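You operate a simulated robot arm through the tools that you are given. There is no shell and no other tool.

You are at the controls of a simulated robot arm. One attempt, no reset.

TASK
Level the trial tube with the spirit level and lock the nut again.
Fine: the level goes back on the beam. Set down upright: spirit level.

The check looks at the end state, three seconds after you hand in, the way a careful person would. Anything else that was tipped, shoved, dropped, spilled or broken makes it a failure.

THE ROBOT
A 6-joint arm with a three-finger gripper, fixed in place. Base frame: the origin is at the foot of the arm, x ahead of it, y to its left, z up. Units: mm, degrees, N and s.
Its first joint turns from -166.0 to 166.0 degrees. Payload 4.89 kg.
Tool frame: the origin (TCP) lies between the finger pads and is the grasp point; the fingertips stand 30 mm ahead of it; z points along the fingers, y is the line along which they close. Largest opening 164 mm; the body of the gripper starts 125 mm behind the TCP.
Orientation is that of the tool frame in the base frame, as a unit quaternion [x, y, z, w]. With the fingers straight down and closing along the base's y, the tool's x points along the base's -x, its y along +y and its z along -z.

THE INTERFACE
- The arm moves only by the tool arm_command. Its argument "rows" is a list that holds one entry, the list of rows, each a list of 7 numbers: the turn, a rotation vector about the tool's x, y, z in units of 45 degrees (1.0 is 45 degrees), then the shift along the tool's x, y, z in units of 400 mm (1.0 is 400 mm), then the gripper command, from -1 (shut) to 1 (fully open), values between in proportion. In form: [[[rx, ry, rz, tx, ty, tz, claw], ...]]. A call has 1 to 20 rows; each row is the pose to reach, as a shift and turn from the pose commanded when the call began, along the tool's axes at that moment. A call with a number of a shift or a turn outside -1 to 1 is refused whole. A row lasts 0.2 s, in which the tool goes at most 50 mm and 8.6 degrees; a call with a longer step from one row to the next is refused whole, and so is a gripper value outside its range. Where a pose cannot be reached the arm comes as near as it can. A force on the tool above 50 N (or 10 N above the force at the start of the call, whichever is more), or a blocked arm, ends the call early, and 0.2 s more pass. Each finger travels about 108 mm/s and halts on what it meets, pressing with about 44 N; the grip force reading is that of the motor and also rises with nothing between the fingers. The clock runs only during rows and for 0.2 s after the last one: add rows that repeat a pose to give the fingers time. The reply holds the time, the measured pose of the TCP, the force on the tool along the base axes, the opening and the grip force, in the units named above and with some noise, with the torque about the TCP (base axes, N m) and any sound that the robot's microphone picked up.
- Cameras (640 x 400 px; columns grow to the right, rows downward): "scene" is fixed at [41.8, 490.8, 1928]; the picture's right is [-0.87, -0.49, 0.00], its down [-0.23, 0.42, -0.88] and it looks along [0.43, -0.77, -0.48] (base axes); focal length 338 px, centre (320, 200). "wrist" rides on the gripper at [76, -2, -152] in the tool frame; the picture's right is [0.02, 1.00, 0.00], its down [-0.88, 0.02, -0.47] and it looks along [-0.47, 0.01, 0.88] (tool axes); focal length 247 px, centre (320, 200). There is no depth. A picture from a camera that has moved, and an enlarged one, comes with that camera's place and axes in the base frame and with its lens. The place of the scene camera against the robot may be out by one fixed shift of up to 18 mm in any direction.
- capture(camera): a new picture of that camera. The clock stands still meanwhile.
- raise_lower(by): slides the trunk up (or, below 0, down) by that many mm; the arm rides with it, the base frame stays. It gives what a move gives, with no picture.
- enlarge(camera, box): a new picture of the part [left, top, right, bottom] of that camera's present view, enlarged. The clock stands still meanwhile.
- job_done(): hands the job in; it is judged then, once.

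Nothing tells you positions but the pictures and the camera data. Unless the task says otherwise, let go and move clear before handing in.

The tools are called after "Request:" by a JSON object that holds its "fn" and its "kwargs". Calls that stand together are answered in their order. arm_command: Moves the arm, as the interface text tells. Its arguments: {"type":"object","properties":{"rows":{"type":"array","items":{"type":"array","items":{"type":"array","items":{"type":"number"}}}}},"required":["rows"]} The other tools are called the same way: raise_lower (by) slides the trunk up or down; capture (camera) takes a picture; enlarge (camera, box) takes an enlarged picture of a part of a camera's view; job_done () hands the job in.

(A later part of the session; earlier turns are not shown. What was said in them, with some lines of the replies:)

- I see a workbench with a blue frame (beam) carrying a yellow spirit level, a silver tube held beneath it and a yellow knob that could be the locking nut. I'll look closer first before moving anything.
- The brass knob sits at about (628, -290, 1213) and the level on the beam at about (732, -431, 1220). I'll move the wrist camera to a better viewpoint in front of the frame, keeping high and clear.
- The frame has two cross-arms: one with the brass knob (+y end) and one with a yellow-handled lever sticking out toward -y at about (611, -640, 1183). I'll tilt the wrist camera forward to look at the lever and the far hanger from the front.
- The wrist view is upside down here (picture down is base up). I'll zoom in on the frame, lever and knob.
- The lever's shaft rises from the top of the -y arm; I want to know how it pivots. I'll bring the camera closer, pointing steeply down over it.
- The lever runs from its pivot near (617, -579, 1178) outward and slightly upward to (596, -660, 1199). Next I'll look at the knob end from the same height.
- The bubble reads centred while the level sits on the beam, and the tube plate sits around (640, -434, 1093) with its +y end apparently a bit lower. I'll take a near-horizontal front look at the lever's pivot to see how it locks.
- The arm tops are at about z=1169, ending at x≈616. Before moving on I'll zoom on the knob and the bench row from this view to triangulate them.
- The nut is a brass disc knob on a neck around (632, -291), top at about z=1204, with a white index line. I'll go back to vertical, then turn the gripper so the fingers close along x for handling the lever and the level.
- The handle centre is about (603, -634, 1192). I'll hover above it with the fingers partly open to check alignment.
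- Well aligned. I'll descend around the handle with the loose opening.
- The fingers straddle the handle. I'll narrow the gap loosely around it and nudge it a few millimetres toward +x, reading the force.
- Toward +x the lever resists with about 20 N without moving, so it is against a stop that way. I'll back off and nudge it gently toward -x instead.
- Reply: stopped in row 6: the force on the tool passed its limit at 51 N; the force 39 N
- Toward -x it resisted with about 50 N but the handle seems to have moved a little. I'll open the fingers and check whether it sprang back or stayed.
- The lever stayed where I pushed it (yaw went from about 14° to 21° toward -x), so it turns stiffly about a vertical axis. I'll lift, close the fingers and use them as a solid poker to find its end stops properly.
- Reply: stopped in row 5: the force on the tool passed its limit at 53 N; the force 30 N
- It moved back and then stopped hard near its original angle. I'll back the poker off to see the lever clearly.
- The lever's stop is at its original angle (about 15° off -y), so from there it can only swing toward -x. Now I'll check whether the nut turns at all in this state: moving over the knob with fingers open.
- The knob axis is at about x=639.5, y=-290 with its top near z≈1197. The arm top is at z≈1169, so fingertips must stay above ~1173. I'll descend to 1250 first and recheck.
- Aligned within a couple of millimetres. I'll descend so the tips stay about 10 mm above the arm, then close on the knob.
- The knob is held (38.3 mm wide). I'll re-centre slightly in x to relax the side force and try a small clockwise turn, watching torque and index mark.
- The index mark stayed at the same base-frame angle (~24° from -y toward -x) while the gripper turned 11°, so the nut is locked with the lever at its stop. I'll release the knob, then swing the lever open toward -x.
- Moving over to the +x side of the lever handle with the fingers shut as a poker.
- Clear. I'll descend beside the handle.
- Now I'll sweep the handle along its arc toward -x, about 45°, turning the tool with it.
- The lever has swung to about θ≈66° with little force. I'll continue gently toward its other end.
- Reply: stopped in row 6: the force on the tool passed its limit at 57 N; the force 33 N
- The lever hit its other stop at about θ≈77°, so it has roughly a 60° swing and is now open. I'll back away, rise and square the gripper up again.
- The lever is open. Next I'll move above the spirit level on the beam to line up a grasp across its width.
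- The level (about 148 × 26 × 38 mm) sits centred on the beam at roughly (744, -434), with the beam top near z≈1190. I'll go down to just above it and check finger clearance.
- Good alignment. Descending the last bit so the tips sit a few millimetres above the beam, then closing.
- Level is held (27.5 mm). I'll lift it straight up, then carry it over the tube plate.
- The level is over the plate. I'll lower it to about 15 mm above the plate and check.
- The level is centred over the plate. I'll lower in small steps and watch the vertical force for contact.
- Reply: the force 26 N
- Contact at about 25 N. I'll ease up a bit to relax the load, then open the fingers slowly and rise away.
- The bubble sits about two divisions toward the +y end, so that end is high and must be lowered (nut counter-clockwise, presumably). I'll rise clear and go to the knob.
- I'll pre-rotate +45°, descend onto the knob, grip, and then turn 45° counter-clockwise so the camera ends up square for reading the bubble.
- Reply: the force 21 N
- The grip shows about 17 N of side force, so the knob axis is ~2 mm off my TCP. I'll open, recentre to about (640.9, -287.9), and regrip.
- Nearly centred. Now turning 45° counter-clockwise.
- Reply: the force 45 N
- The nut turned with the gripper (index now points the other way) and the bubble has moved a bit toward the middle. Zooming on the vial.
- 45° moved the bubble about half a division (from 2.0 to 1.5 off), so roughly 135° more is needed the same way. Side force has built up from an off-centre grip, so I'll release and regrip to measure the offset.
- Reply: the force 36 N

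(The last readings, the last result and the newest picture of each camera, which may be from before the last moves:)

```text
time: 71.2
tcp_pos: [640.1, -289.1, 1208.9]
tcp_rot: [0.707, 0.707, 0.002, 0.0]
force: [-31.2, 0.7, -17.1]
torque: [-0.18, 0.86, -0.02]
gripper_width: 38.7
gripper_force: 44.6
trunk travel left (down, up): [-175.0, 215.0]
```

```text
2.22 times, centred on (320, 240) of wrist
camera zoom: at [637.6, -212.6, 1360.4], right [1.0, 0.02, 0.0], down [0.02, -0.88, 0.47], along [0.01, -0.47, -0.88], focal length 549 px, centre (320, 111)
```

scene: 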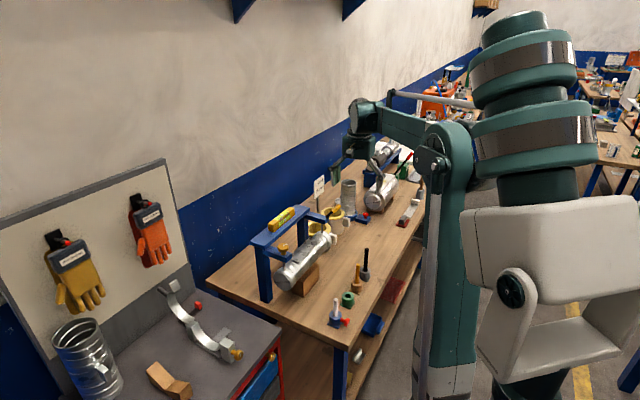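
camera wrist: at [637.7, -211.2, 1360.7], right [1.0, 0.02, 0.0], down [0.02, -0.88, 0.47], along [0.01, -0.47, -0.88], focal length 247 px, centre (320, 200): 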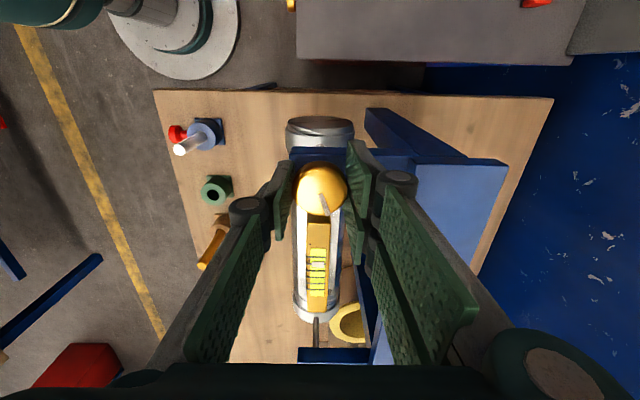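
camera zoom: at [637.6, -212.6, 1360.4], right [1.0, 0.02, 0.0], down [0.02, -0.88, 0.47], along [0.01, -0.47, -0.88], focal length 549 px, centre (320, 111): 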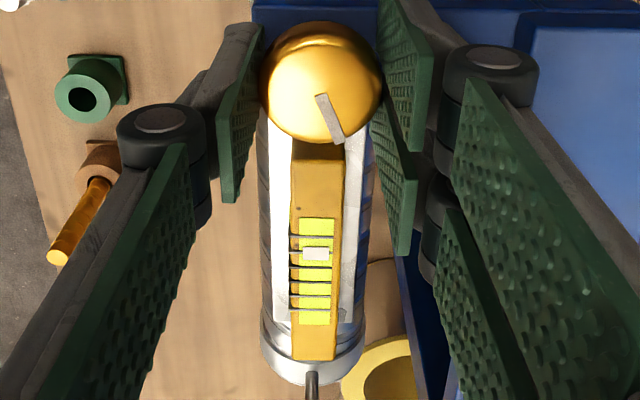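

Request:
{"fn": "arm_command", "kwargs": {"rows": [[[0, 0, 0, 0, 0, 0, -0.45], [0, 0, 0, 0, -0.002, 0, -0.35], [0, 0, 0, 0.004, -0.004, 0, -0.35], [0, 0, 0, 0.004, -0.004, 0, -0.35], [0, 0, 0, 0.004, -0.004, 0, -0.5], [0, 0, 0, 0.004, -0.004, 0, -0.7], [0, 0, 0, 0.004, -0.004, 0, -1], [0, 0, 0, 0.004, -0.004, 0, -1], [0, 0, 0, 0.004, -0.004, 0, -1]]]}}

```text
time: 73.2
tcp_pos: [639.8, -287.4, 1208.7]
tcp_rot: [0.707, 0.707, 0.0, -0.001]
force: [-0.5, 0.5, 0.6]
torque: [0.12, 0.0, -0.03]
gripper_width: 39.1
gripper_force: 45.1
trunk travel left (down, up): [-175.0, 215.0]
```

Centred in x now (near-zero force). I'll open, correct y by about -3 mm, rotate to +75° for the next stroke and regrip.

Request:
{"fn": "arm_command", "kwargs": {"rows": [[[0, 0, 0, 0, 0, 0, -0.45], [0, 0, 0, -0.004, 0, 0, -0.2], [0, 0, 0, -0.008, 0, 0, -0.2], [0, 0, 0.17, -0.008, 0, 0, -0.2], [0, 0, 0.34, -0.008, 0, 0, -0.2], [0, 0, 0.51, -0.008, 0, 0, -0.2], [0, 0, 0.68, -0.008, 0, 0, -0.2], [0, 0, 0.85, -0.008, 0, 0, -0.2], [0, 0, 1.0, -0.008, 0, 0, -0.2], [0, 0, 1.0, -0.008, 0, 0, -0.2]]]}}

Request:
{"fn": "arm_command", "kwargs": {"rows": [[[0, 0, 0.17, 0, 0, 0, -0.2], [0, 0, 0.34, 0, 0, 0, -0.2], [0, 0, 0.51, 0, 0, 0, -0.2], [0, 0, 0.667, 0, 0, 0, -0.2], [0, 0, 0.667, 0, 0, 0, -0.4], [0, 0, 0.667, 0, 0, 0, -0.6], [0, 0, 0.667, 0, 0, 0, -0.8], [0, 0, 0.667, 0, 0, 0, -1], [0, 0, 0.667, 0, 0, 0, -1], [0, 0, 0.667, 0, 0, 0, -1]]]}}

```text
time: 75.4
tcp_pos: [640.7, -290.9, 1209.0]
tcp_rot: [0.924, 0.382, 0.001, -0.001]
force: [-0.2, 0.2, -0.1]
torque: [-0.01, -0.01, -0.06]
gripper_width: 65.5
gripper_force: 0.0
trunk travel left (down, up): [-175.0, 215.0]
```

```text
time: 77.6
tcp_pos: [639.8, -288.9, 1207.6]
tcp_rot: [0.991, 0.131, 0.0, -0.001]
force: [-5.2, 10.9, -7.1]
torque: [0.36, 0.1, 0.01]
gripper_width: 38.9
gripper_force: 44.9
trunk travel left (down, up): [-175.0, 215.0]
```

A small residual; I'll trim it and turn counter-clockwise 75° back to square.

Request:
{"fn": "arm_command", "kwargs": {"rows": [[[0, 0, 0, 0, -0.0017, 0, -1], [0, 0, -0.1, 0, -0.0017, 0, -1], [0, 0, -0.2, 0, -0.0017, 0, -1], [0, 0, -0.3, 0, -0.0017, 0, -1], [0, 0, -0.4, 0, -0.0017, 0, -1], [0, 0, -0.5, 0, -0.0017, 0, -1], [0, 0, -0.6, 0, -0.0017, 0, -1], [0, 0, -0.7, 0, -0.0017, 0, -1], [0, 0, -0.8, 0, -0.0017, 0, -1], [0, 0, -0.9, 0, -0.0017, 0, -1], [0, 0, -1.0, 0, -0.0017, 0, -1], [0, 0, -1.0, 0, -0.0017, 0, -1]]]}}

Request:
{"fn": "arm_command", "kwargs": {"rows": [[[0, 0, -0.1, 0, 0, 0, -1], [0, 0, -0.2, 0, 0, 0, -1], [0, 0, -0.3, 0, 0, 0, -1], [0, 0, -0.4, 0, 0, 0, -1], [0, 0, -0.5, 0, 0, 0, -1], [0, 0, -0.6, 0, 0, 0, -1], [0, 0, -0.667, 0, 0, 0, -1], [0, 0, -0.667, 0, 0, 0, -1]]]}}

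Request:
{"fn": "enlarge", "kwargs": {"camera": "wrist", "box": [260, 150, 380, 330]}}

Request:
{"fn": "enlarge", "kwargs": {"camera": "wrist", "box": [295, 220, 345, 320]}}

```text
time: 80.2
tcp_pos: [639.4, -290.2, 1208.6]
tcp_rot: [0.866, 0.5, 0.001, 0.0]
force: [-3.3, 1.7, -3.7]
torque: [0.01, 0.07, 0.0]
gripper_width: 38.5
gripper_force: 45.0
trunk travel left (down, up): [-175.0, 215.0]
```

```text
time: 82.0
tcp_pos: [640.0, -289.7, 1208.3]
tcp_rot: [0.706, 0.708, 0.001, -0.001]
force: [-5.9, 0.3, -8.3]
torque: [0.05, 0.2, 0.04]
gripper_width: 38.5
gripper_force: 45.4
trunk travel left (down, up): [-175.0, 215.0]
```

```text
2.22 times, centred on (320, 240) of wrist
camera zoom: at [637.3, -213.1, 1360.3], right [1.0, 0.02, 0.0], down [0.02, -0.88, 0.47], along [0.01, -0.47, -0.88], focal length 549 px, centre (320, 111)
```

zoom: 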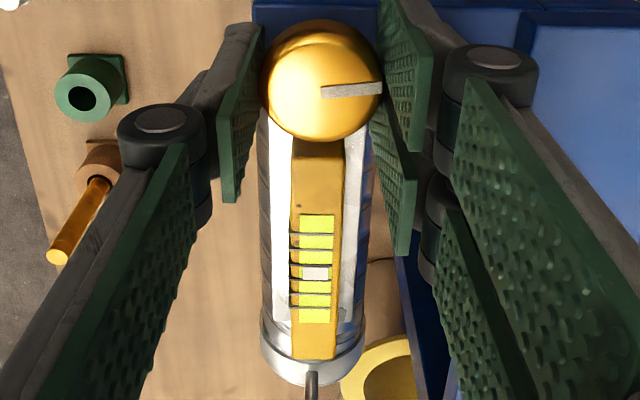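

```text
4.00 times, centred on (320, 270) of wrist
camera zoom: at [637.3, -213.1, 1360.3], right [1.0, 0.02, 0.0], down [0.02, -0.88, 0.47], along [0.01, -0.47, -0.88], focal length 988 px, centre (320, -80)
```

zoom: 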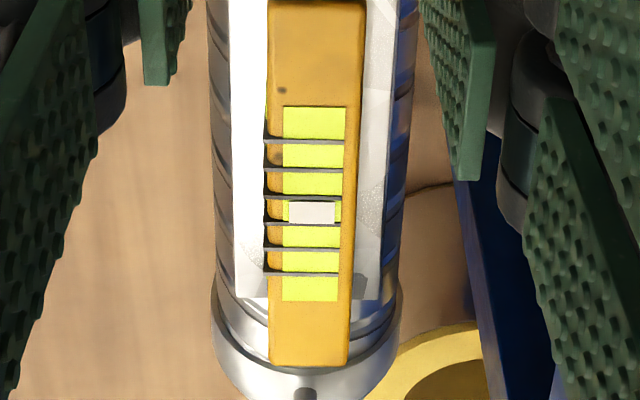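

The bubble is now practically between the two centre ticks. I'll release the knob, rise, and read the vial from directly over the level for a careful reading.

Request:
{"fn": "arm_command", "kwargs": {"rows": [[[0, 0, 0, 0, 0, 0, -0.45], [0, 0, 0, 0, 0, 0, -0.2], [0, 0, 0, 0, 0, -0.05, -0.15], [0, 0, 0, 0, 0, -0.15, -0.15], [0, 0, 0, -0.09, 0, -0.2, -0.15], [0, 0, 0, -0.18, 0, -0.2, -0.15], [0, 0, 0, -0.27, 0, -0.18, -0.15], [0, 0, 0, -0.36, 0, -0.15, -0.15], [0, 0, 0, -0.36, 0, -0.1125, -0.15], [0, 0, 0, -0.36, 0, -0.1125, -0.15]]]}}

Request:
{"fn": "enlarge", "kwargs": {"camera": "wrist", "box": [290, 90, 360, 220]}}

Request:
{"fn": "enlarge", "kwargs": {"camera": "scene", "box": [270, 210, 340, 270]}}

```text
time: 84.2
tcp_pos: [640.2, -434.1, 1253.4]
tcp_rot: [0.707, 0.708, 0.001, -0.001]
force: [-0.7, -1.0, -0.6]
torque: [0.05, 0.02, -0.01]
gripper_width: 69.7
gripper_force: 0.0
trunk travel left (down, up): [-175.0, 215.0]
```

```text
3.08 times, centred on (325, 155) of wrist
camera zoom: at [637.1, -357.9, 1404.6], right [1.0, 0.02, 0.0], down [0.02, -0.88, 0.47], along [0.01, -0.47, -0.88], focal length 760 px, centre (305, 338)
```

zoom: 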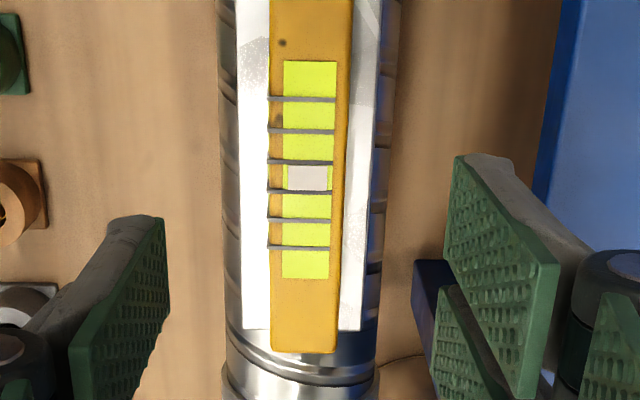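

```text
6.67 times, centred on (305, 240) of scene
camera zoom: at [41.8, 490.8, 1928.0], right [-0.87, -0.49, 0.0], down [-0.23, 0.42, -0.88], along [0.43, -0.77, -0.48], focal length 2250 px, centre (420, -67)
```

zoom: 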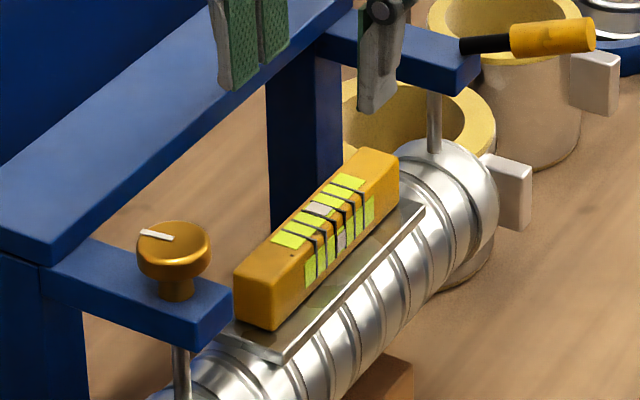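

Request:
{"fn": "enlarge", "kwargs": {"camera": "wrist", "box": [300, 130, 345, 160]}}

Request:
{"fn": "enlarge", "kwargs": {"camera": "scene", "box": [295, 232, 320, 250]}}

```text
13.33 times, centred on (322, 145) of wrist
camera zoom: at [637.1, -357.9, 1404.6], right [1.0, 0.02, 0.0], down [0.02, -0.88, 0.47], along [0.01, -0.47, -0.88], focal length 3293 px, centre (287, 933)
```

zoom: 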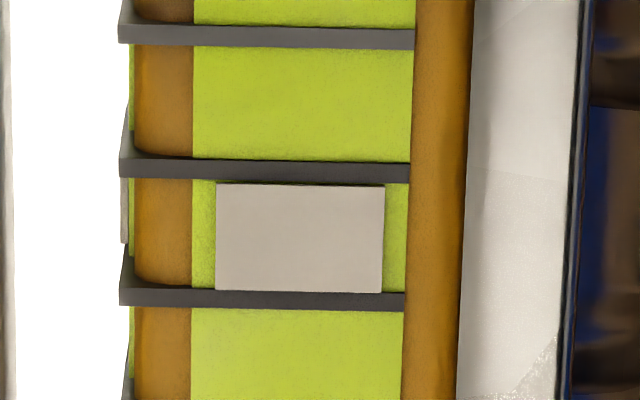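

```text
16.00 times, centred on (308, 241) of scene
camera zoom: at [41.8, 490.8, 1928.0], right [-0.87, -0.49, 0.0], down [-0.23, 0.42, -0.88], along [0.43, -0.77, -0.48], focal length 5400 px, centre (520, -456)
```

zoom: 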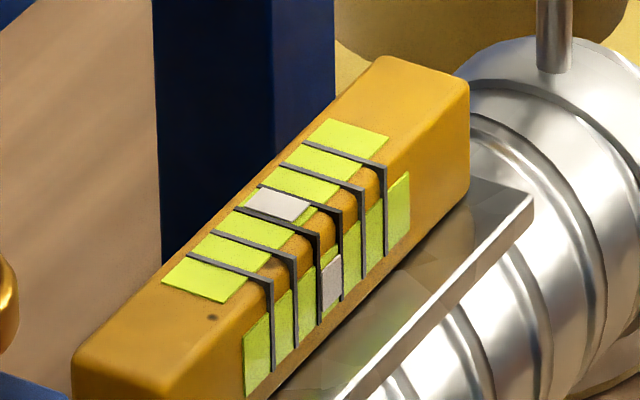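

The free reading shows the bubble sitting between the two centre ticks, centred to within about 0.03 division. Now I'll lock the lever again with the level still in place so I can verify afterwards: moving to the lever's far side with fingers shut.

Request:
{"fn": "arm_command", "kwargs": {"rows": [[[0, 0, 0, 0, 0, -0.07, -0.3], [0, 0, 0, 0, 0, -0.14, -0.6], [0, 0, 0.17, -0.05, -0.04, -0.14, -1], [0, 0, 0.34, -0.1, -0.08, -0.14, -1], [0, 0, 0.51, -0.15, -0.12, -0.14, -1], [0, 0, 0.68, -0.2, -0.16, -0.14, -1], [0, 0, 0.85, -0.25, -0.2, -0.14, -1], [0, 0, 1.0, -0.3035, -0.245, -0.14, -1], [0, 0, 1.0, -0.3035, -0.245, -0.14, -1]]]}}

Request:
{"fn": "arm_command", "kwargs": {"rows": [[[0, 0, 0.15, 0, 0, 0, -1], [0, 0, 0.3, 0, 0, 0, -1], [0, 0, 0.45, 0, 0, 0, -1], [0, 0, 0.6, 0, 0, 0, -1], [0, 0, 0.6, 0, 0, 0, -1]]]}}

Request:
{"fn": "capture", "kwargs": {"camera": "wrist"}}

```text
time: 86.2
tcp_pos: [541.5, -556.6, 1308.6]
tcp_rot: [0.924, 0.381, 0.0, -0.001]
force: [-0.2, -0.1, -0.5]
torque: [0.08, 0.01, 0.0]
gripper_width: 0.0
gripper_force: 44.4
trunk travel left (down, up): [-175.0, 215.0]
```

```text
time: 87.4
tcp_pos: [541.6, -555.2, 1309.2]
tcp_rot: [0.988, 0.156, 0.0, -0.001]
force: [-0.2, -0.5, -0.5]
torque: [0.0, 0.0, -0.02]
gripper_width: 0.0
gripper_force: 43.8
trunk travel left (down, up): [-175.0, 215.0]
```

```text
taken
camera wrist: at [613.4, -529.9, 1461.0], right [0.33, -0.94, 0.0], down [-0.83, -0.29, 0.47], along [-0.45, -0.15, -0.88], focal length 247 px, centre (320, 200)
```

wrist: 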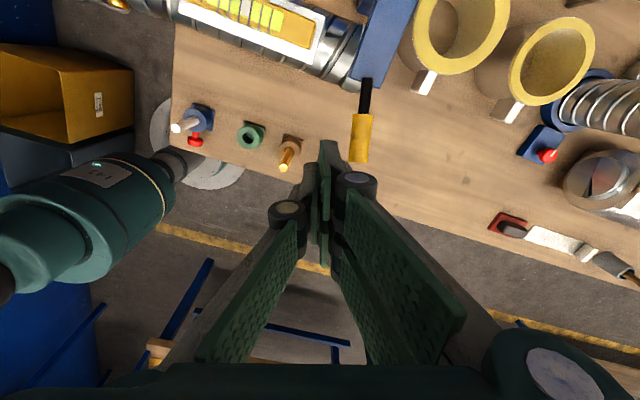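

The handle is to the right of the poker in this view (toward -y), clear. Descending beside it.

Request:
{"fn": "arm_command", "kwargs": {"rows": [[[0, 0, 0, 0, 0, 0.08, -1], [0, 0, 0, 0, 0, 0.16, -1], [0, 0, 0, 0, 0, 0.24, -1], [0, 0, 0, 0, 0, 0.315, -1], [0, 0, 0, 0, 0, 0.315, -1]]]}}

Request:
{"fn": "capture", "kwargs": {"camera": "wrist"}}

```text
time: 88.6
tcp_pos: [541.7, -555.2, 1182.3]
tcp_rot: [0.988, 0.156, 0.0, -0.001]
force: [-0.1, 0.2, 0.6]
torque: [0.01, 0.03, 0.0]
gripper_width: 0.1
gripper_force: 44.6
trunk travel left (down, up): [-175.0, 215.0]
```

```text
taken
camera wrist: at [612.7, -529.5, 1334.1], right [0.33, -0.94, 0.0], down [-0.83, -0.29, 0.47], along [-0.45, -0.15, -0.88], focal length 247 px, centre (320, 200)
```

wrist: 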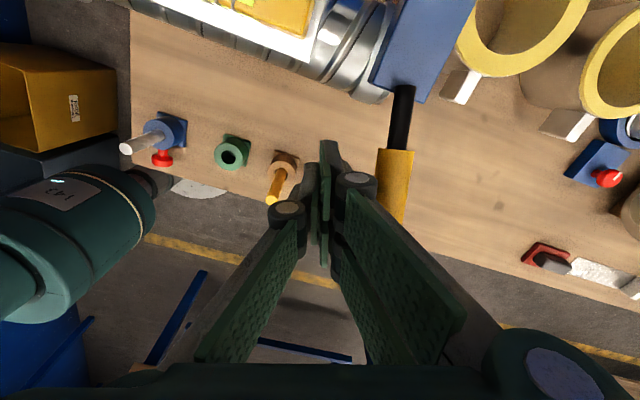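

Sweeping the lever back toward its locked stop, first part.

Request:
{"fn": "arm_command", "kwargs": {"rows": [[[0, 0, 0, -0.0005, 0.0131, 0, -1], [0, 0, 0, -0.001, 0.0262, 0, -1], [0, 0, -0.0778, -0.0062, 0.0365, 0, -1], [0, 0, -0.1556, -0.0107, 0.047, 0, -1], [0, 0, -0.2333, -0.0146, 0.0578, 0, -1], [0, 0, -0.3111, -0.0178, 0.0689, 0, -1], [0, 0, -0.3889, -0.0203, 0.0801, 0, -1], [0, 0, -0.4667, -0.0221, 0.0914, 0, -1], [0, 0, -0.5444, -0.0232, 0.1029, 0, -1], [0, 0, -0.6222, -0.0237, 0.1143, 0, -1], [0, 0, -0.7, -0.0234, 0.1258, 0, -1], [0, 0, -0.7778, -0.0224, 0.1373, 0, -1], [0, 0, -0.8556, -0.0208, 0.1486, 0, -1], [0, 0, -0.9333, -0.0184, 0.1599, 0, -1]]]}}

Request:
{"fn": "capture", "kwargs": {"camera": "wrist"}}

Request:
{"fn": "enlarge", "kwargs": {"camera": "scene", "box": [260, 190, 370, 280]}}

```text
time: 91.6
tcp_pos: [554.0, -617.2, 1183.3]
tcp_rot: [0.866, 0.501, 0.0, 0.0]
force: [0.7, 0.2, -0.4]
torque: [-0.05, -0.04, 0.01]
gripper_width: 0.0
gripper_force: 44.2
trunk travel left (down, up): [-175.0, 215.0]
```

```text
taken
camera wrist: at [590.7, -550.9, 1335.3], right [0.88, -0.48, 0.0], down [-0.42, -0.77, 0.47], along [-0.23, -0.41, -0.88], focal length 247 px, centre (320, 200)
```

wrist: 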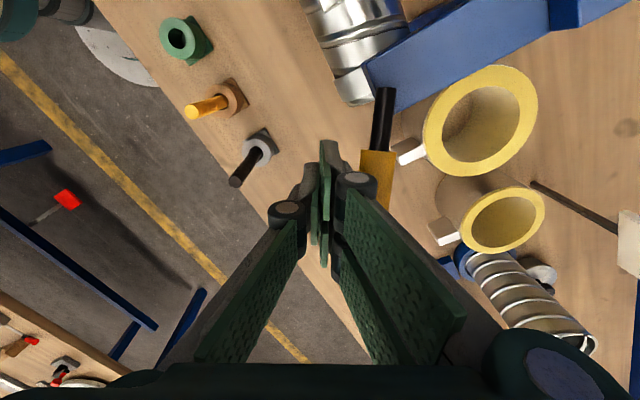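

```text
4.44 times, centred on (315, 235) of scene
camera zoom: at [41.8, 490.8, 1928.0], right [-0.87, -0.49, 0.0], down [-0.23, 0.42, -0.88], along [0.43, -0.77, -0.48], focal length 1500 px, centre (342, 44)
```

zoom: 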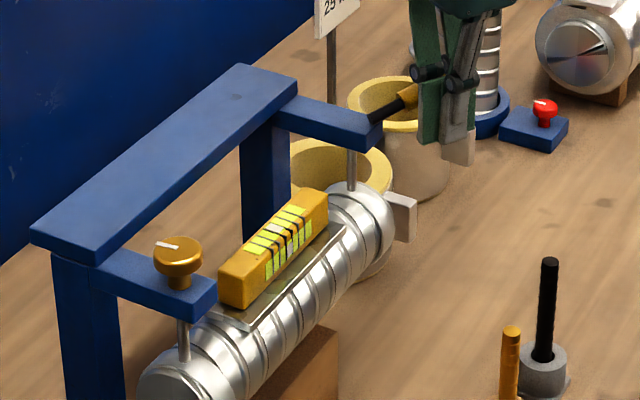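

The lever is following and the level stays put. Finishing the swing slowly onto the stop.

Request:
{"fn": "arm_command", "kwargs": {"rows": [[[0, 0, -0.0778, -0.0052, 0.0103, 0, -1], [0, 0, -0.1556, -0.0097, 0.0208, 0, -1], [0, 0, -0.2333, -0.0136, 0.0317, 0, -1], [0, 0, -0.3111, -0.0168, 0.0427, 0, -1], [0, 0, -0.3778, -0.019, 0.0523, 0, -1], [0, 0, -0.4222, -0.0202, 0.0587, 0, -1], [0, 0, -0.4667, -0.0212, 0.0652, 0, -1], [0, 0, -0.4889, -0.0216, 0.0685, 0, -1], [0, 0, -0.5111, -0.0219, 0.0717, 0, -1], [0, 0, -0.5333, -0.0222, 0.075, 0, -1], [0, 0, -0.5556, -0.0224, 0.0783, 0, -1]]]}}

Request:
{"fn": "enlarge", "kwargs": {"camera": "wrist", "box": [240, 40, 440, 240]}}

Request:
{"fn": "enlarge", "kwargs": {"camera": "scene", "box": [260, 190, 370, 280]}}

```text
time: 93.7
tcp_pos: [568.5, -639.2, 1183.9]
tcp_rot: [0.751, 0.661, 0.0, -0.002]
force: [-28.9, 10.0, 6.5]
torque: [-0.3, -0.62, -0.38]
gripper_width: 0.0
gripper_force: 44.2
trunk travel left (down, up): [-175.0, 215.0]
stopped in row 10: the force on the tool passed its limit at 52 N (the readings are from after the stop); the commanded pose is now the measured one
```

```text
2.00 times, centred on (340, 140) of wrist
camera zoom: at [577.5, -562.8, 1335.8], right [0.99, -0.1, 0.0], down [-0.09, -0.88, 0.47], along [-0.05, -0.47, -0.88], focal length 494 px, centre (280, 320)
```

zoom: 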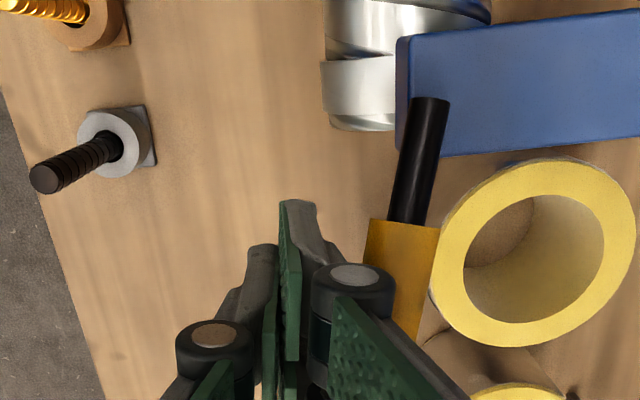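

```text
4.44 times, centred on (315, 235) of scene
camera zoom: at [41.8, 490.8, 1928.0], right [-0.87, -0.49, 0.0], down [-0.23, 0.42, -0.88], along [0.43, -0.77, -0.48], focal length 1500 px, centre (342, 44)
```

zoom: 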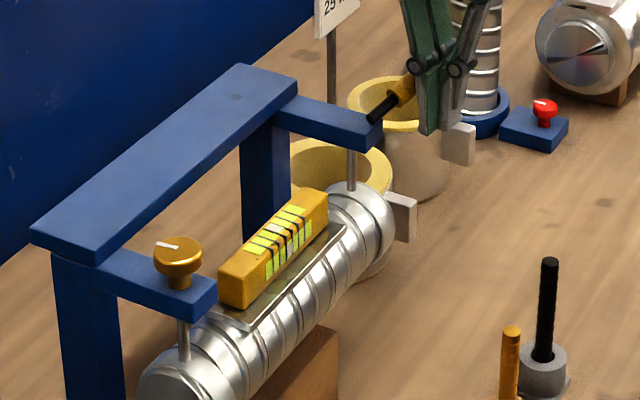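

The lever met its stop just as before (about 52 N). I'll back off, rise and return over the level to verify the bubble.

Request:
{"fn": "arm_command", "kwargs": {"rows": [[[0, 0, 0, 0, -0.03, 0, -1], [0, 0, 0, 0, -0.05, -0.03, -1], [0, 0, 0, 0, -0.05, -0.13, -1], [0, 0, 0, 0, -0.05, -0.23, -1], [0, 0, -0.08, 0, -0.05, -0.315, -0.6], [0, 0, -0.162, 0.1, -0.02, -0.315, -0.15], [0, 0, -0.162, 0.2, 0.01, -0.315, -0.15], [0, 0, -0.162, 0.3, 0.04, -0.315, -0.15], [0, 0, -0.162, 0.4, 0.07, -0.315, -0.15], [0, 0, -0.162, 0.5, 0.1, -0.27, -0.15], [0, 0, -0.162, 0.534, 0.113, -0.2, -0.15], [0, 0, -0.162, 0.534, 0.113, -0.173, -0.15], [0, 0, -0.162, 0.534, 0.113, -0.173, -0.15]]]}}

Request:
{"fn": "capture", "kwargs": {"camera": "wrist"}}

Request:
{"fn": "enlarge", "kwargs": {"camera": "wrist", "box": [300, 130, 345, 160]}}

Request:
{"fn": "enlarge", "kwargs": {"camera": "scene", "box": [280, 190, 370, 260]}}

```text
time: 96.5
tcp_pos: [645.6, -432.8, 1251.9]
tcp_rot: [0.706, 0.708, -0.001, -0.002]
force: [0.7, -0.1, -0.1]
torque: [-0.01, 0.1, 0.01]
gripper_width: 69.6
gripper_force: 0.1
trunk travel left (down, up): [-175.0, 215.0]
```

```text
taken
camera wrist: at [643.4, -356.6, 1404.4], right [1.0, 0.02, 0.0], down [0.02, -0.88, 0.47], along [0.01, -0.47, -0.88], focal length 247 px, centre (320, 200)
```

wrist: 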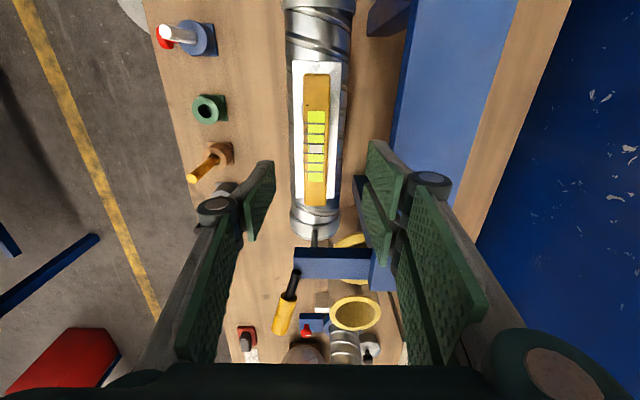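

```text
13.33 times, centred on (322, 145) of wrist
camera zoom: at [643.4, -356.6, 1404.4], right [1.0, 0.02, 0.0], down [0.02, -0.88, 0.47], along [0.01, -0.47, -0.88], focal length 3293 px, centre (287, 933)
```

zoom: 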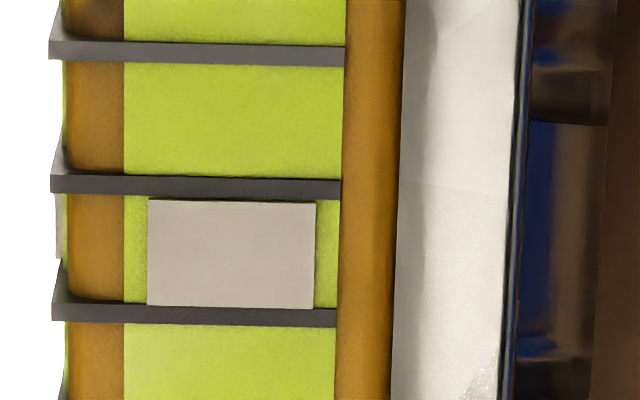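

```text
5.71 times, centred on (325, 225) of scene
camera zoom: at [41.8, 490.8, 1928.0], right [-0.87, -0.49, 0.0], down [-0.23, 0.42, -0.88], along [0.43, -0.77, -0.48], focal length 1928 px, centre (291, 57)
```

zoom: 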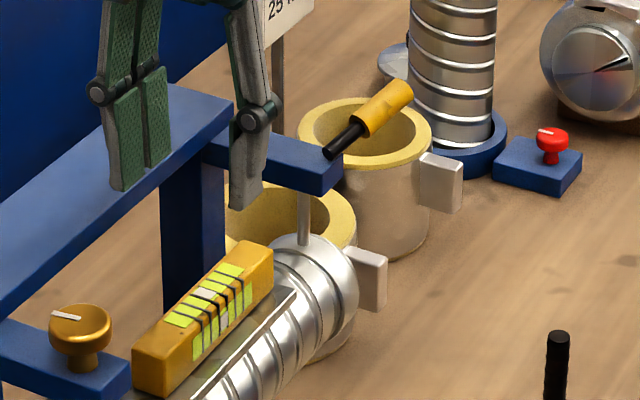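

The bubble is unchanged after locking. I'll measure the lever's angle from here against its original one.

Request:
{"fn": "enlarge", "kwargs": {"camera": "wrist", "box": [250, 240, 350, 345]}}

```text
3.81 times, centred on (300, 292) of wrist
camera zoom: at [643.4, -356.6, 1404.4], right [1.0, 0.02, 0.0], down [0.02, -0.88, 0.47], along [0.01, -0.47, -0.88], focal length 941 px, centre (396, -152)
```

zoom: 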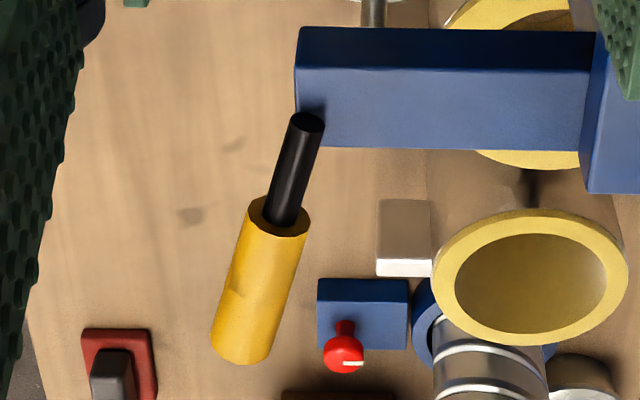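

Lever angle measures 15.2°, same as originally, so the nut is locked again. Now I'll go down around the level (shifting about -5.5 mm in x) to pick it up.

Request:
{"fn": "arm_command", "kwargs": {"rows": [[[0, 0, 0, 0, -0.0138, 0.03, -0.15], [0, 0, 0, 0, -0.0138, 0.1, -0.15], [0, 0, 0, 0, -0.0138, 0.15, -0.15], [0, 0, 0, 0, -0.0138, 0.19, -0.15], [0, 0, 0, 0, -0.0138, 0.19, -0.15]]]}}

Request:
{"fn": "capture", "kwargs": {"camera": "wrist"}}

Request:
{"fn": "enlarge", "kwargs": {"camera": "scene", "box": [260, 200, 350, 280]}}

```text
time: 97.7
tcp_pos: [638.2, -433.7, 1174.8]
tcp_rot: [0.706, 0.708, 0.0, -0.001]
force: [0.0, -0.1, 0.5]
torque: [0.04, 0.05, -0.01]
gripper_width: 69.6
gripper_force: 0.1
trunk travel left (down, up): [-175.0, 215.0]
```

```text
taken
camera wrist: at [636.9, -357.4, 1327.8], right [1.0, 0.02, 0.0], down [0.02, -0.88, 0.47], along [0.01, -0.47, -0.88], focal length 247 px, centre (320, 200)
```

wrist: 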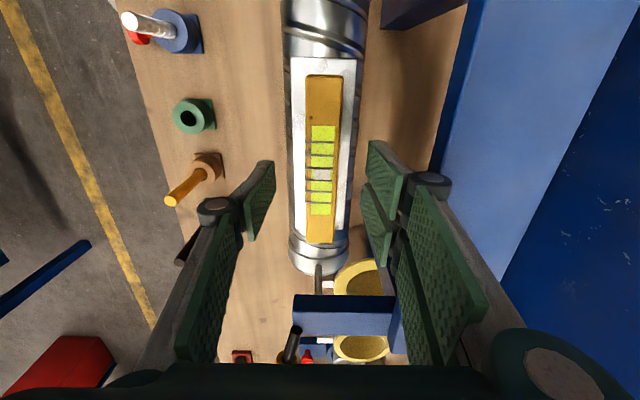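

```text
5.00 times, centred on (305, 240) of scene
camera zoom: at [41.8, 490.8, 1928.0], right [-0.87, -0.49, 0.0], down [-0.23, 0.42, -0.88], along [0.43, -0.77, -0.48], focal length 1687 px, centre (395, 0)
```

zoom: 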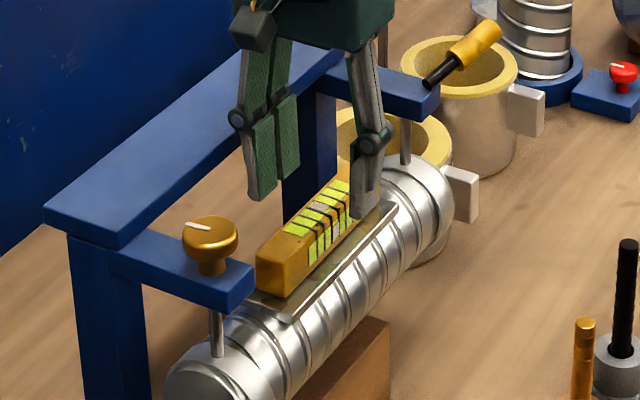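

Centred. Final descent and gentle close.

Request:
{"fn": "arm_command", "kwargs": {"rows": [[[0, 0, 0, 0, 0.003, 0.03, -0.15], [0, 0, 0, 0, 0.003, 0.06, -0.15], [0, 0, 0, 0, 0.003, 0.085, -0.15], [0, 0, 0, 0, 0.003, 0.098, -0.15], [0, 0, 0, 0, 0.003, 0.098, -0.15]]]}}

Request:
{"fn": "arm_command", "kwargs": {"rows": [[[0, 0, 0, 0, 0, 0, -0.45], [0, 0, 0, 0, 0, 0, -0.55], [0, 0, 0, 0, 0, 0, -0.62], [0, 0, 0, 0, 0, 0, -0.66], [0, 0, 0, 0, 0, 0, -0.7], [0, 0, 0, 0, 0, 0, -0.8], [0, 0, 0, 0, 0, 0, -1], [0, 0, 0, 0, 0, 0, -1]]]}}

Request:
{"fn": "capture", "kwargs": {"camera": "wrist"}}

```text
time: 98.9
tcp_pos: [639.7, -432.4, 1136.0]
tcp_rot: [0.706, 0.708, 0.0, -0.001]
force: [0.7, -0.5, -0.7]
torque: [0.03, 0.01, 0.01]
gripper_width: 69.6
gripper_force: 0.1
trunk travel left (down, up): [-175.0, 215.0]
```

```text
time: 100.7
tcp_pos: [640.4, -433.8, 1137.5]
tcp_rot: [0.706, 0.708, 0.0, -0.001]
force: [0.6, -0.1, 0.1]
torque: [-0.06, 0.03, -0.02]
gripper_width: 27.3
gripper_force: 43.7
trunk travel left (down, up): [-175.0, 215.0]
```

```text
taken
camera wrist: at [638.2, -356.8, 1288.6], right [1.0, 0.02, 0.0], down [0.02, -0.88, 0.47], along [0.01, -0.47, -0.88], focal length 247 px, centre (320, 200)
```

wrist: 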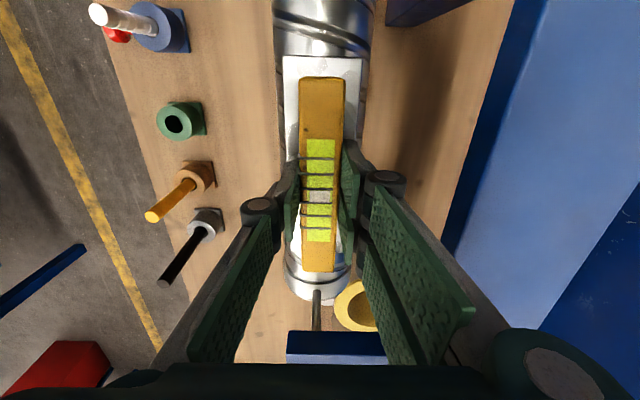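

Held without side load. Lifting straight up and carrying it back over the beam.

Request:
{"fn": "arm_command", "kwargs": {"rows": [[[0, 0, 0, 0, 0, -0.02, -1], [0, 0, 0, 0, 0, -0.06, -1], [0, 0, 0, 0, 0, -0.14, -1], [0, 0, 0, 0, 0, -0.22, -1], [0, 0, 0, 0, 0, -0.3, -1], [0, 0, 0, 0, 0, -0.38, -1], [0, 0, 0, 0, 0, -0.42, -1], [0, 0, 0, 0, 0.06, -0.42, -1], [0, 0, 0, 0, 0.14, -0.42, -1], [0, 0, 0, 0, 0.21, -0.42, -1], [0, 0, 0, 0, 0.26, -0.42, -1], [0, 0, 0, 0, 0.26, -0.42, -1]]]}}

Request:
{"fn": "capture", "kwargs": {"camera": "wrist"}}

Request:
{"fn": "enlarge", "kwargs": {"camera": "scene", "box": [240, 170, 360, 290]}}

```text
time: 103.3
tcp_pos: [744.6, -433.0, 1304.0]
tcp_rot: [0.706, 0.708, 0.0, -0.002]
force: [0.3, -0.4, -1.2]
torque: [0.04, 0.06, 0.0]
gripper_width: 27.5
gripper_force: 43.6
trunk travel left (down, up): [-175.0, 215.0]
```

```text
taken
camera wrist: at [742.7, -356.5, 1455.9], right [1.0, 0.02, 0.0], down [0.02, -0.88, 0.47], along [0.01, -0.47, -0.88], focal length 247 px, centre (320, 200)
```

wrist: 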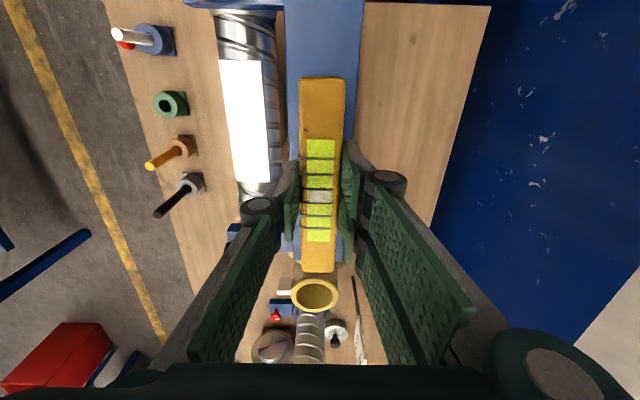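

```text
3.33 times, centred on (300, 230) of scene
camera zoom: at [41.8, 490.8, 1928.0], right [-0.87, -0.49, 0.0], down [-0.23, 0.42, -0.88], along [0.43, -0.77, -0.48], focal length 1125 px, centre (387, 100)
```

zoom: 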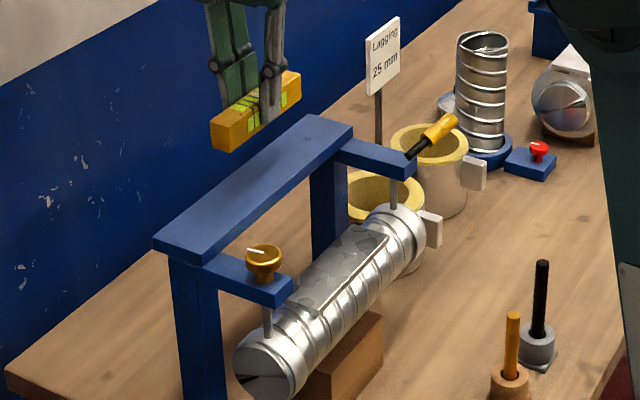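

Level is over the beam, centred. Lowering to just above contact, then in small steps.

Request:
{"fn": "arm_command", "kwargs": {"rows": [[[0, 0, 0, 0, 0, 0.05, -1], [0, 0, 0, 0, 0, 0.1, -1], [0, 0, 0, 0, 0, 0.15, -1], [0, 0, 0, 0, 0, 0.17, -1], [0, 0, 0, 0, 0, 0.18, -1], [0, 0, 0, 0, 0, 0.185, -1], [0, 0, 0, 0, 0, 0.185, -1]]]}}

Request:
{"fn": "arm_command", "kwargs": {"rows": [[[0, 0, 0, 0, 0, 0.003, -1], [0, 0, 0, 0, 0, 0.005, -1], [0, 0, 0, 0, 0, 0.005, -1]]]}}

```text
time: 104.9
tcp_pos: [744.7, -433.1, 1229.1]
tcp_rot: [0.706, 0.708, 0.0, -0.001]
force: [0.0, -0.5, -1.7]
torque: [0.0, 0.02, 0.0]
gripper_width: 27.4
gripper_force: 44.4
trunk travel left (down, up): [-175.0, 215.0]
```

```text
time: 105.7
tcp_pos: [744.7, -433.4, 1228.5]
tcp_rot: [0.706, 0.708, 0.0, -0.002]
force: [8.7, -4.5, 27.4]
torque: [0.68, -0.24, -0.16]
gripper_width: 27.4
gripper_force: 44.1
trunk travel left (down, up): [-175.0, 215.0]
```

Contact on the beam. Easing off before release.

Request:
{"fn": "arm_command", "kwargs": {"rows": [[[0, 0, 0, 0, 0, -0.002, -1], [0, 0, 0, 0, 0, -0.0035, -1], [0, 0, 0, 0, 0, -0.0035, -1]]]}}

Request:
{"fn": "arm_command", "kwargs": {"rows": [[[0, 0, 0, 0, 0, 0, -0.64], [0, 0, 0, 0, 0, 0, -0.55], [0, 0, 0, 0, 0, 0, -0.45], [0, 0, 0, 0, 0, 0, -0.35], [0, 0, 0, 0, 0, 0, -0.2], [0, 0, 0, 0, 0, 0, -0.15], [0, 0, 0, 0, 0, 0, -0.15]]]}}

Request:
{"fn": "capture", "kwargs": {"camera": "wrist"}}

Request:
{"fn": "enlarge", "kwargs": {"camera": "scene", "box": [240, 170, 340, 260]}}

```text
time: 106.5
tcp_pos: [744.7, -433.4, 1228.6]
tcp_rot: [0.706, 0.708, 0.0, -0.002]
force: [3.7, -0.5, 9.1]
torque: [-0.32, -0.16, 0.04]
gripper_width: 27.2
gripper_force: 44.5
trunk travel left (down, up): [-175.0, 215.0]
```

```text
time: 108.1
tcp_pos: [745.6, -433.6, 1230.0]
tcp_rot: [0.707, 0.708, 0.0, -0.002]
force: [0.1, 0.4, -0.2]
torque: [0.02, 0.01, 0.01]
gripper_width: 69.8
gripper_force: 0.0
trunk travel left (down, up): [-175.0, 215.0]
```

```text
taken
camera wrist: at [742.2, -357.1, 1381.9], right [1.0, 0.02, 0.0], down [0.02, -0.88, 0.47], along [0.01, -0.47, -0.88], focal length 247 px, centre (320, 200)
```

wrist: 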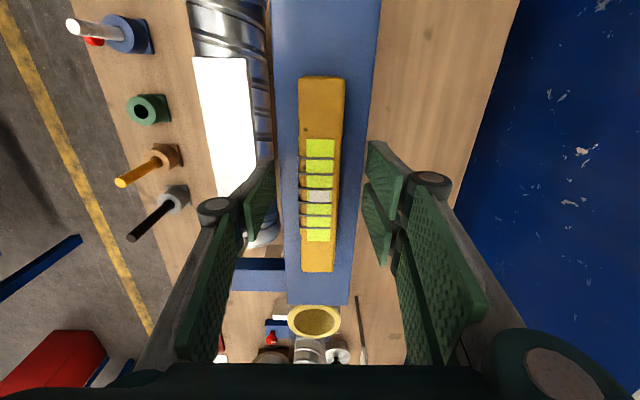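

```text
4.44 times, centred on (290, 215) of scene
camera zoom: at [41.8, 490.8, 1928.0], right [-0.87, -0.49, 0.0], down [-0.23, 0.42, -0.88], along [0.43, -0.77, -0.48], focal length 1500 px, centre (453, 133)
```

zoom: 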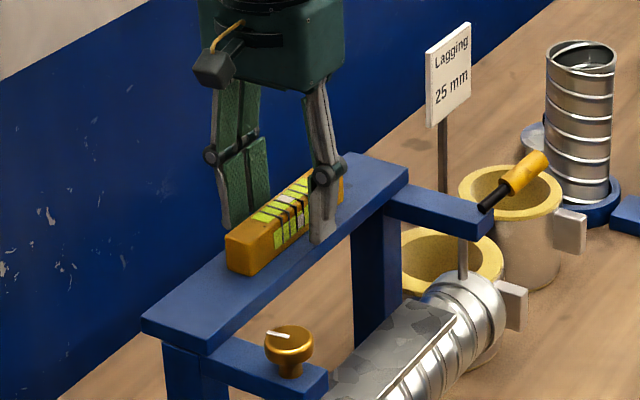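

The level is back on the beam. I'll rise to the same relative height as my tube reading and take a reference reading of the bubble on the beam for comparison.

Request:
{"fn": "arm_command", "kwargs": {"rows": [[[0, 0, 0, 0, 0, -0.04, -0.15], [0, 0, 0, 0, 0, -0.1, -0.15], [0, 0, 0, 0, 0, -0.18, -0.15], [0, 0, 0, 0, 0, -0.25, -0.15], [0, 0, 0, 0, 0, -0.2925, -0.15], [0, 0, 0, 0, 0, -0.2925, -0.15]]]}}

Request:
{"fn": "enlarge", "kwargs": {"camera": "wrist", "box": [300, 130, 345, 160]}}

Request:
{"fn": "enlarge", "kwargs": {"camera": "scene", "box": [230, 180, 370, 310]}}

```text
time: 109.5
tcp_pos: [745.0, -433.9, 1347.3]
tcp_rot: [0.706, 0.709, 0.0, -0.001]
force: [-0.7, 0.3, 0.2]
torque: [0.03, -0.02, 0.01]
gripper_width: 69.5
gripper_force: 0.0
trunk travel left (down, up): [-175.0, 215.0]
```

```text
13.33 times, centred on (322, 145) of wrist
camera zoom: at [742.7, -357.2, 1498.9], right [1.0, 0.02, 0.0], down [0.02, -0.88, 0.47], along [0.01, -0.47, -0.88], focal length 3293 px, centre (287, 933)
```

zoom: 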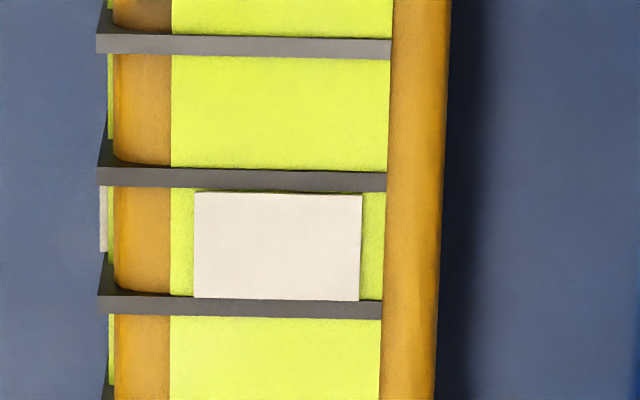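

```text
3.08 times, centred on (300, 245) of scene
camera zoom: at [41.8, 490.8, 1928.0], right [-0.87, -0.49, 0.0], down [-0.23, 0.42, -0.88], along [0.43, -0.77, -0.48], focal length 1038 px, centre (382, 62)
```

zoom: 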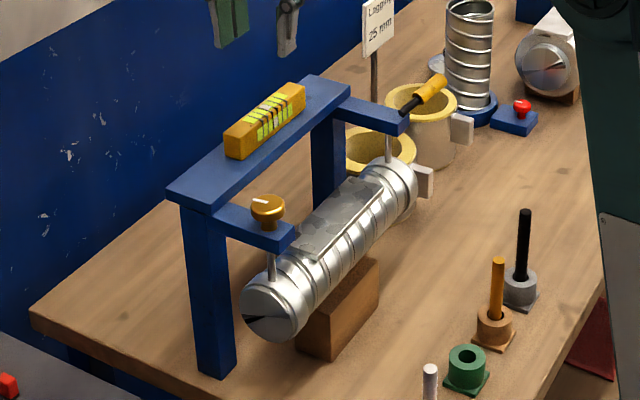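

On the beam the bubble looks identical to the tube reading (difference about 0.01 division), so the tube is level and the nut is locked. I'll retreat clear of the work.

Request:
{"fn": "arm_command", "kwargs": {"rows": [[[0, 0, 0, 0, 0, -0.1, -0.15], [0, 0, 0, 0, 0, -0.2, -0.15], [0, 0, 0, 0.05, -0.08, -0.25, -0.15], [0, 0, 0, 0.1, -0.17, -0.3, 0.0], [0, 0, 0, 0.16, -0.26, -0.3, 0.0], [0, 0, 0, 0.22, -0.35, -0.3, 0.0], [0, 0, 0, 0.28, -0.44, -0.3, 0.0], [0, 0, 0, 0.34, -0.53, -0.3, 0.0], [0, 0, 0, 0.4, -0.62, -0.3, 0.0], [0, 0, 0, 0.45, -0.7, -0.3, 0.0], [0, 0, 0, 0.45, -0.7, -0.3, 0.0]]]}}

Request:
{"fn": "capture", "kwargs": {"camera": "scene"}}

Request:
{"fn": "enlarge", "kwargs": {"camera": "scene", "box": [220, 180, 380, 330]}}

```text
time: 111.9
tcp_pos: [463.3, -252.4, 1469.4]
tcp_rot: [0.707, 0.707, 0.0, -0.001]
force: [-1.7, 0.0, 0.1]
torque: [-0.09, -0.22, 0.0]
gripper_width: 82.1
gripper_force: 0.0
trunk travel left (down, up): [-175.0, 215.0]
```

```text
taken
```

scene: 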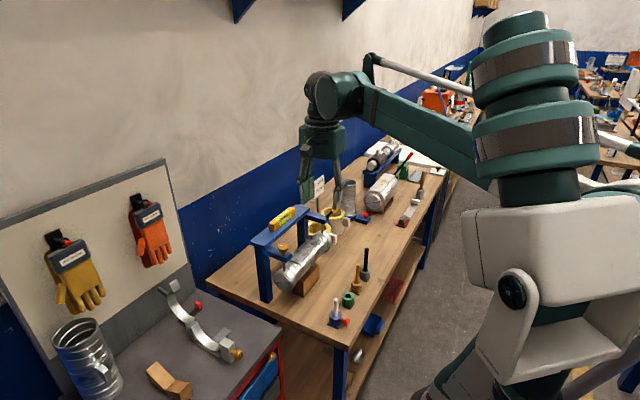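

```text
2.67 times, centred on (300, 255) of scene
camera zoom: at [41.8, 490.8, 1928.0], right [-0.87, -0.49, 0.0], down [-0.23, 0.42, -0.88], along [0.43, -0.77, -0.48], focal length 900 px, centre (373, 53)
```

zoom: 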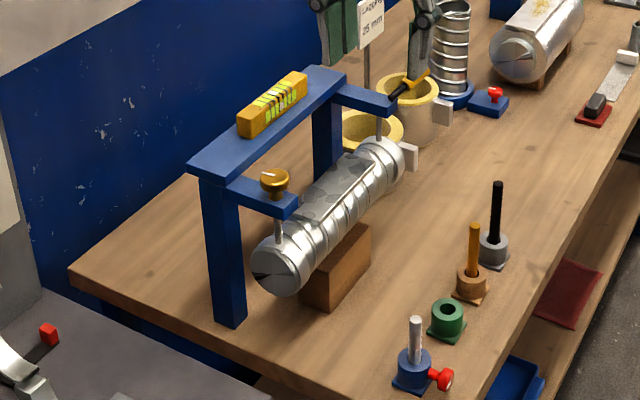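

The level is back upright on the beam with its bubble centred. The lever is against its lock stop, the tube is level, and the rest of the bench looks as it did at the start. The arm is clear, so I'm handing in.

Request:
{"fn": "job_done", "kwargs": {}}

```text
The job is handed in.
```

I levelled the trial tube, locked the nut again and set the spirit level upright on the beam. The job is handed in; I haven't seen a result from the check.

- **Levelling:** the +y end of the tube was high by about two divisions. I opened the lock lever, turned the brass nut roughly a third of a turn counter-clockwise, and the bubble settled between the two centre ticks.
- **Lock:** I swung the lever back against its stop, at the same angle as at the start (about 15°). I did not try the nut again after locking. It would not turn with the lever at that stop before I started.
- **Check:** the bubble stayed the same after locking. The level's later reading on the beam matched it to about 0.01 division.
- **Rest of the bench:** nothing else looked moved in the final picture, and the arm is clear of the work.
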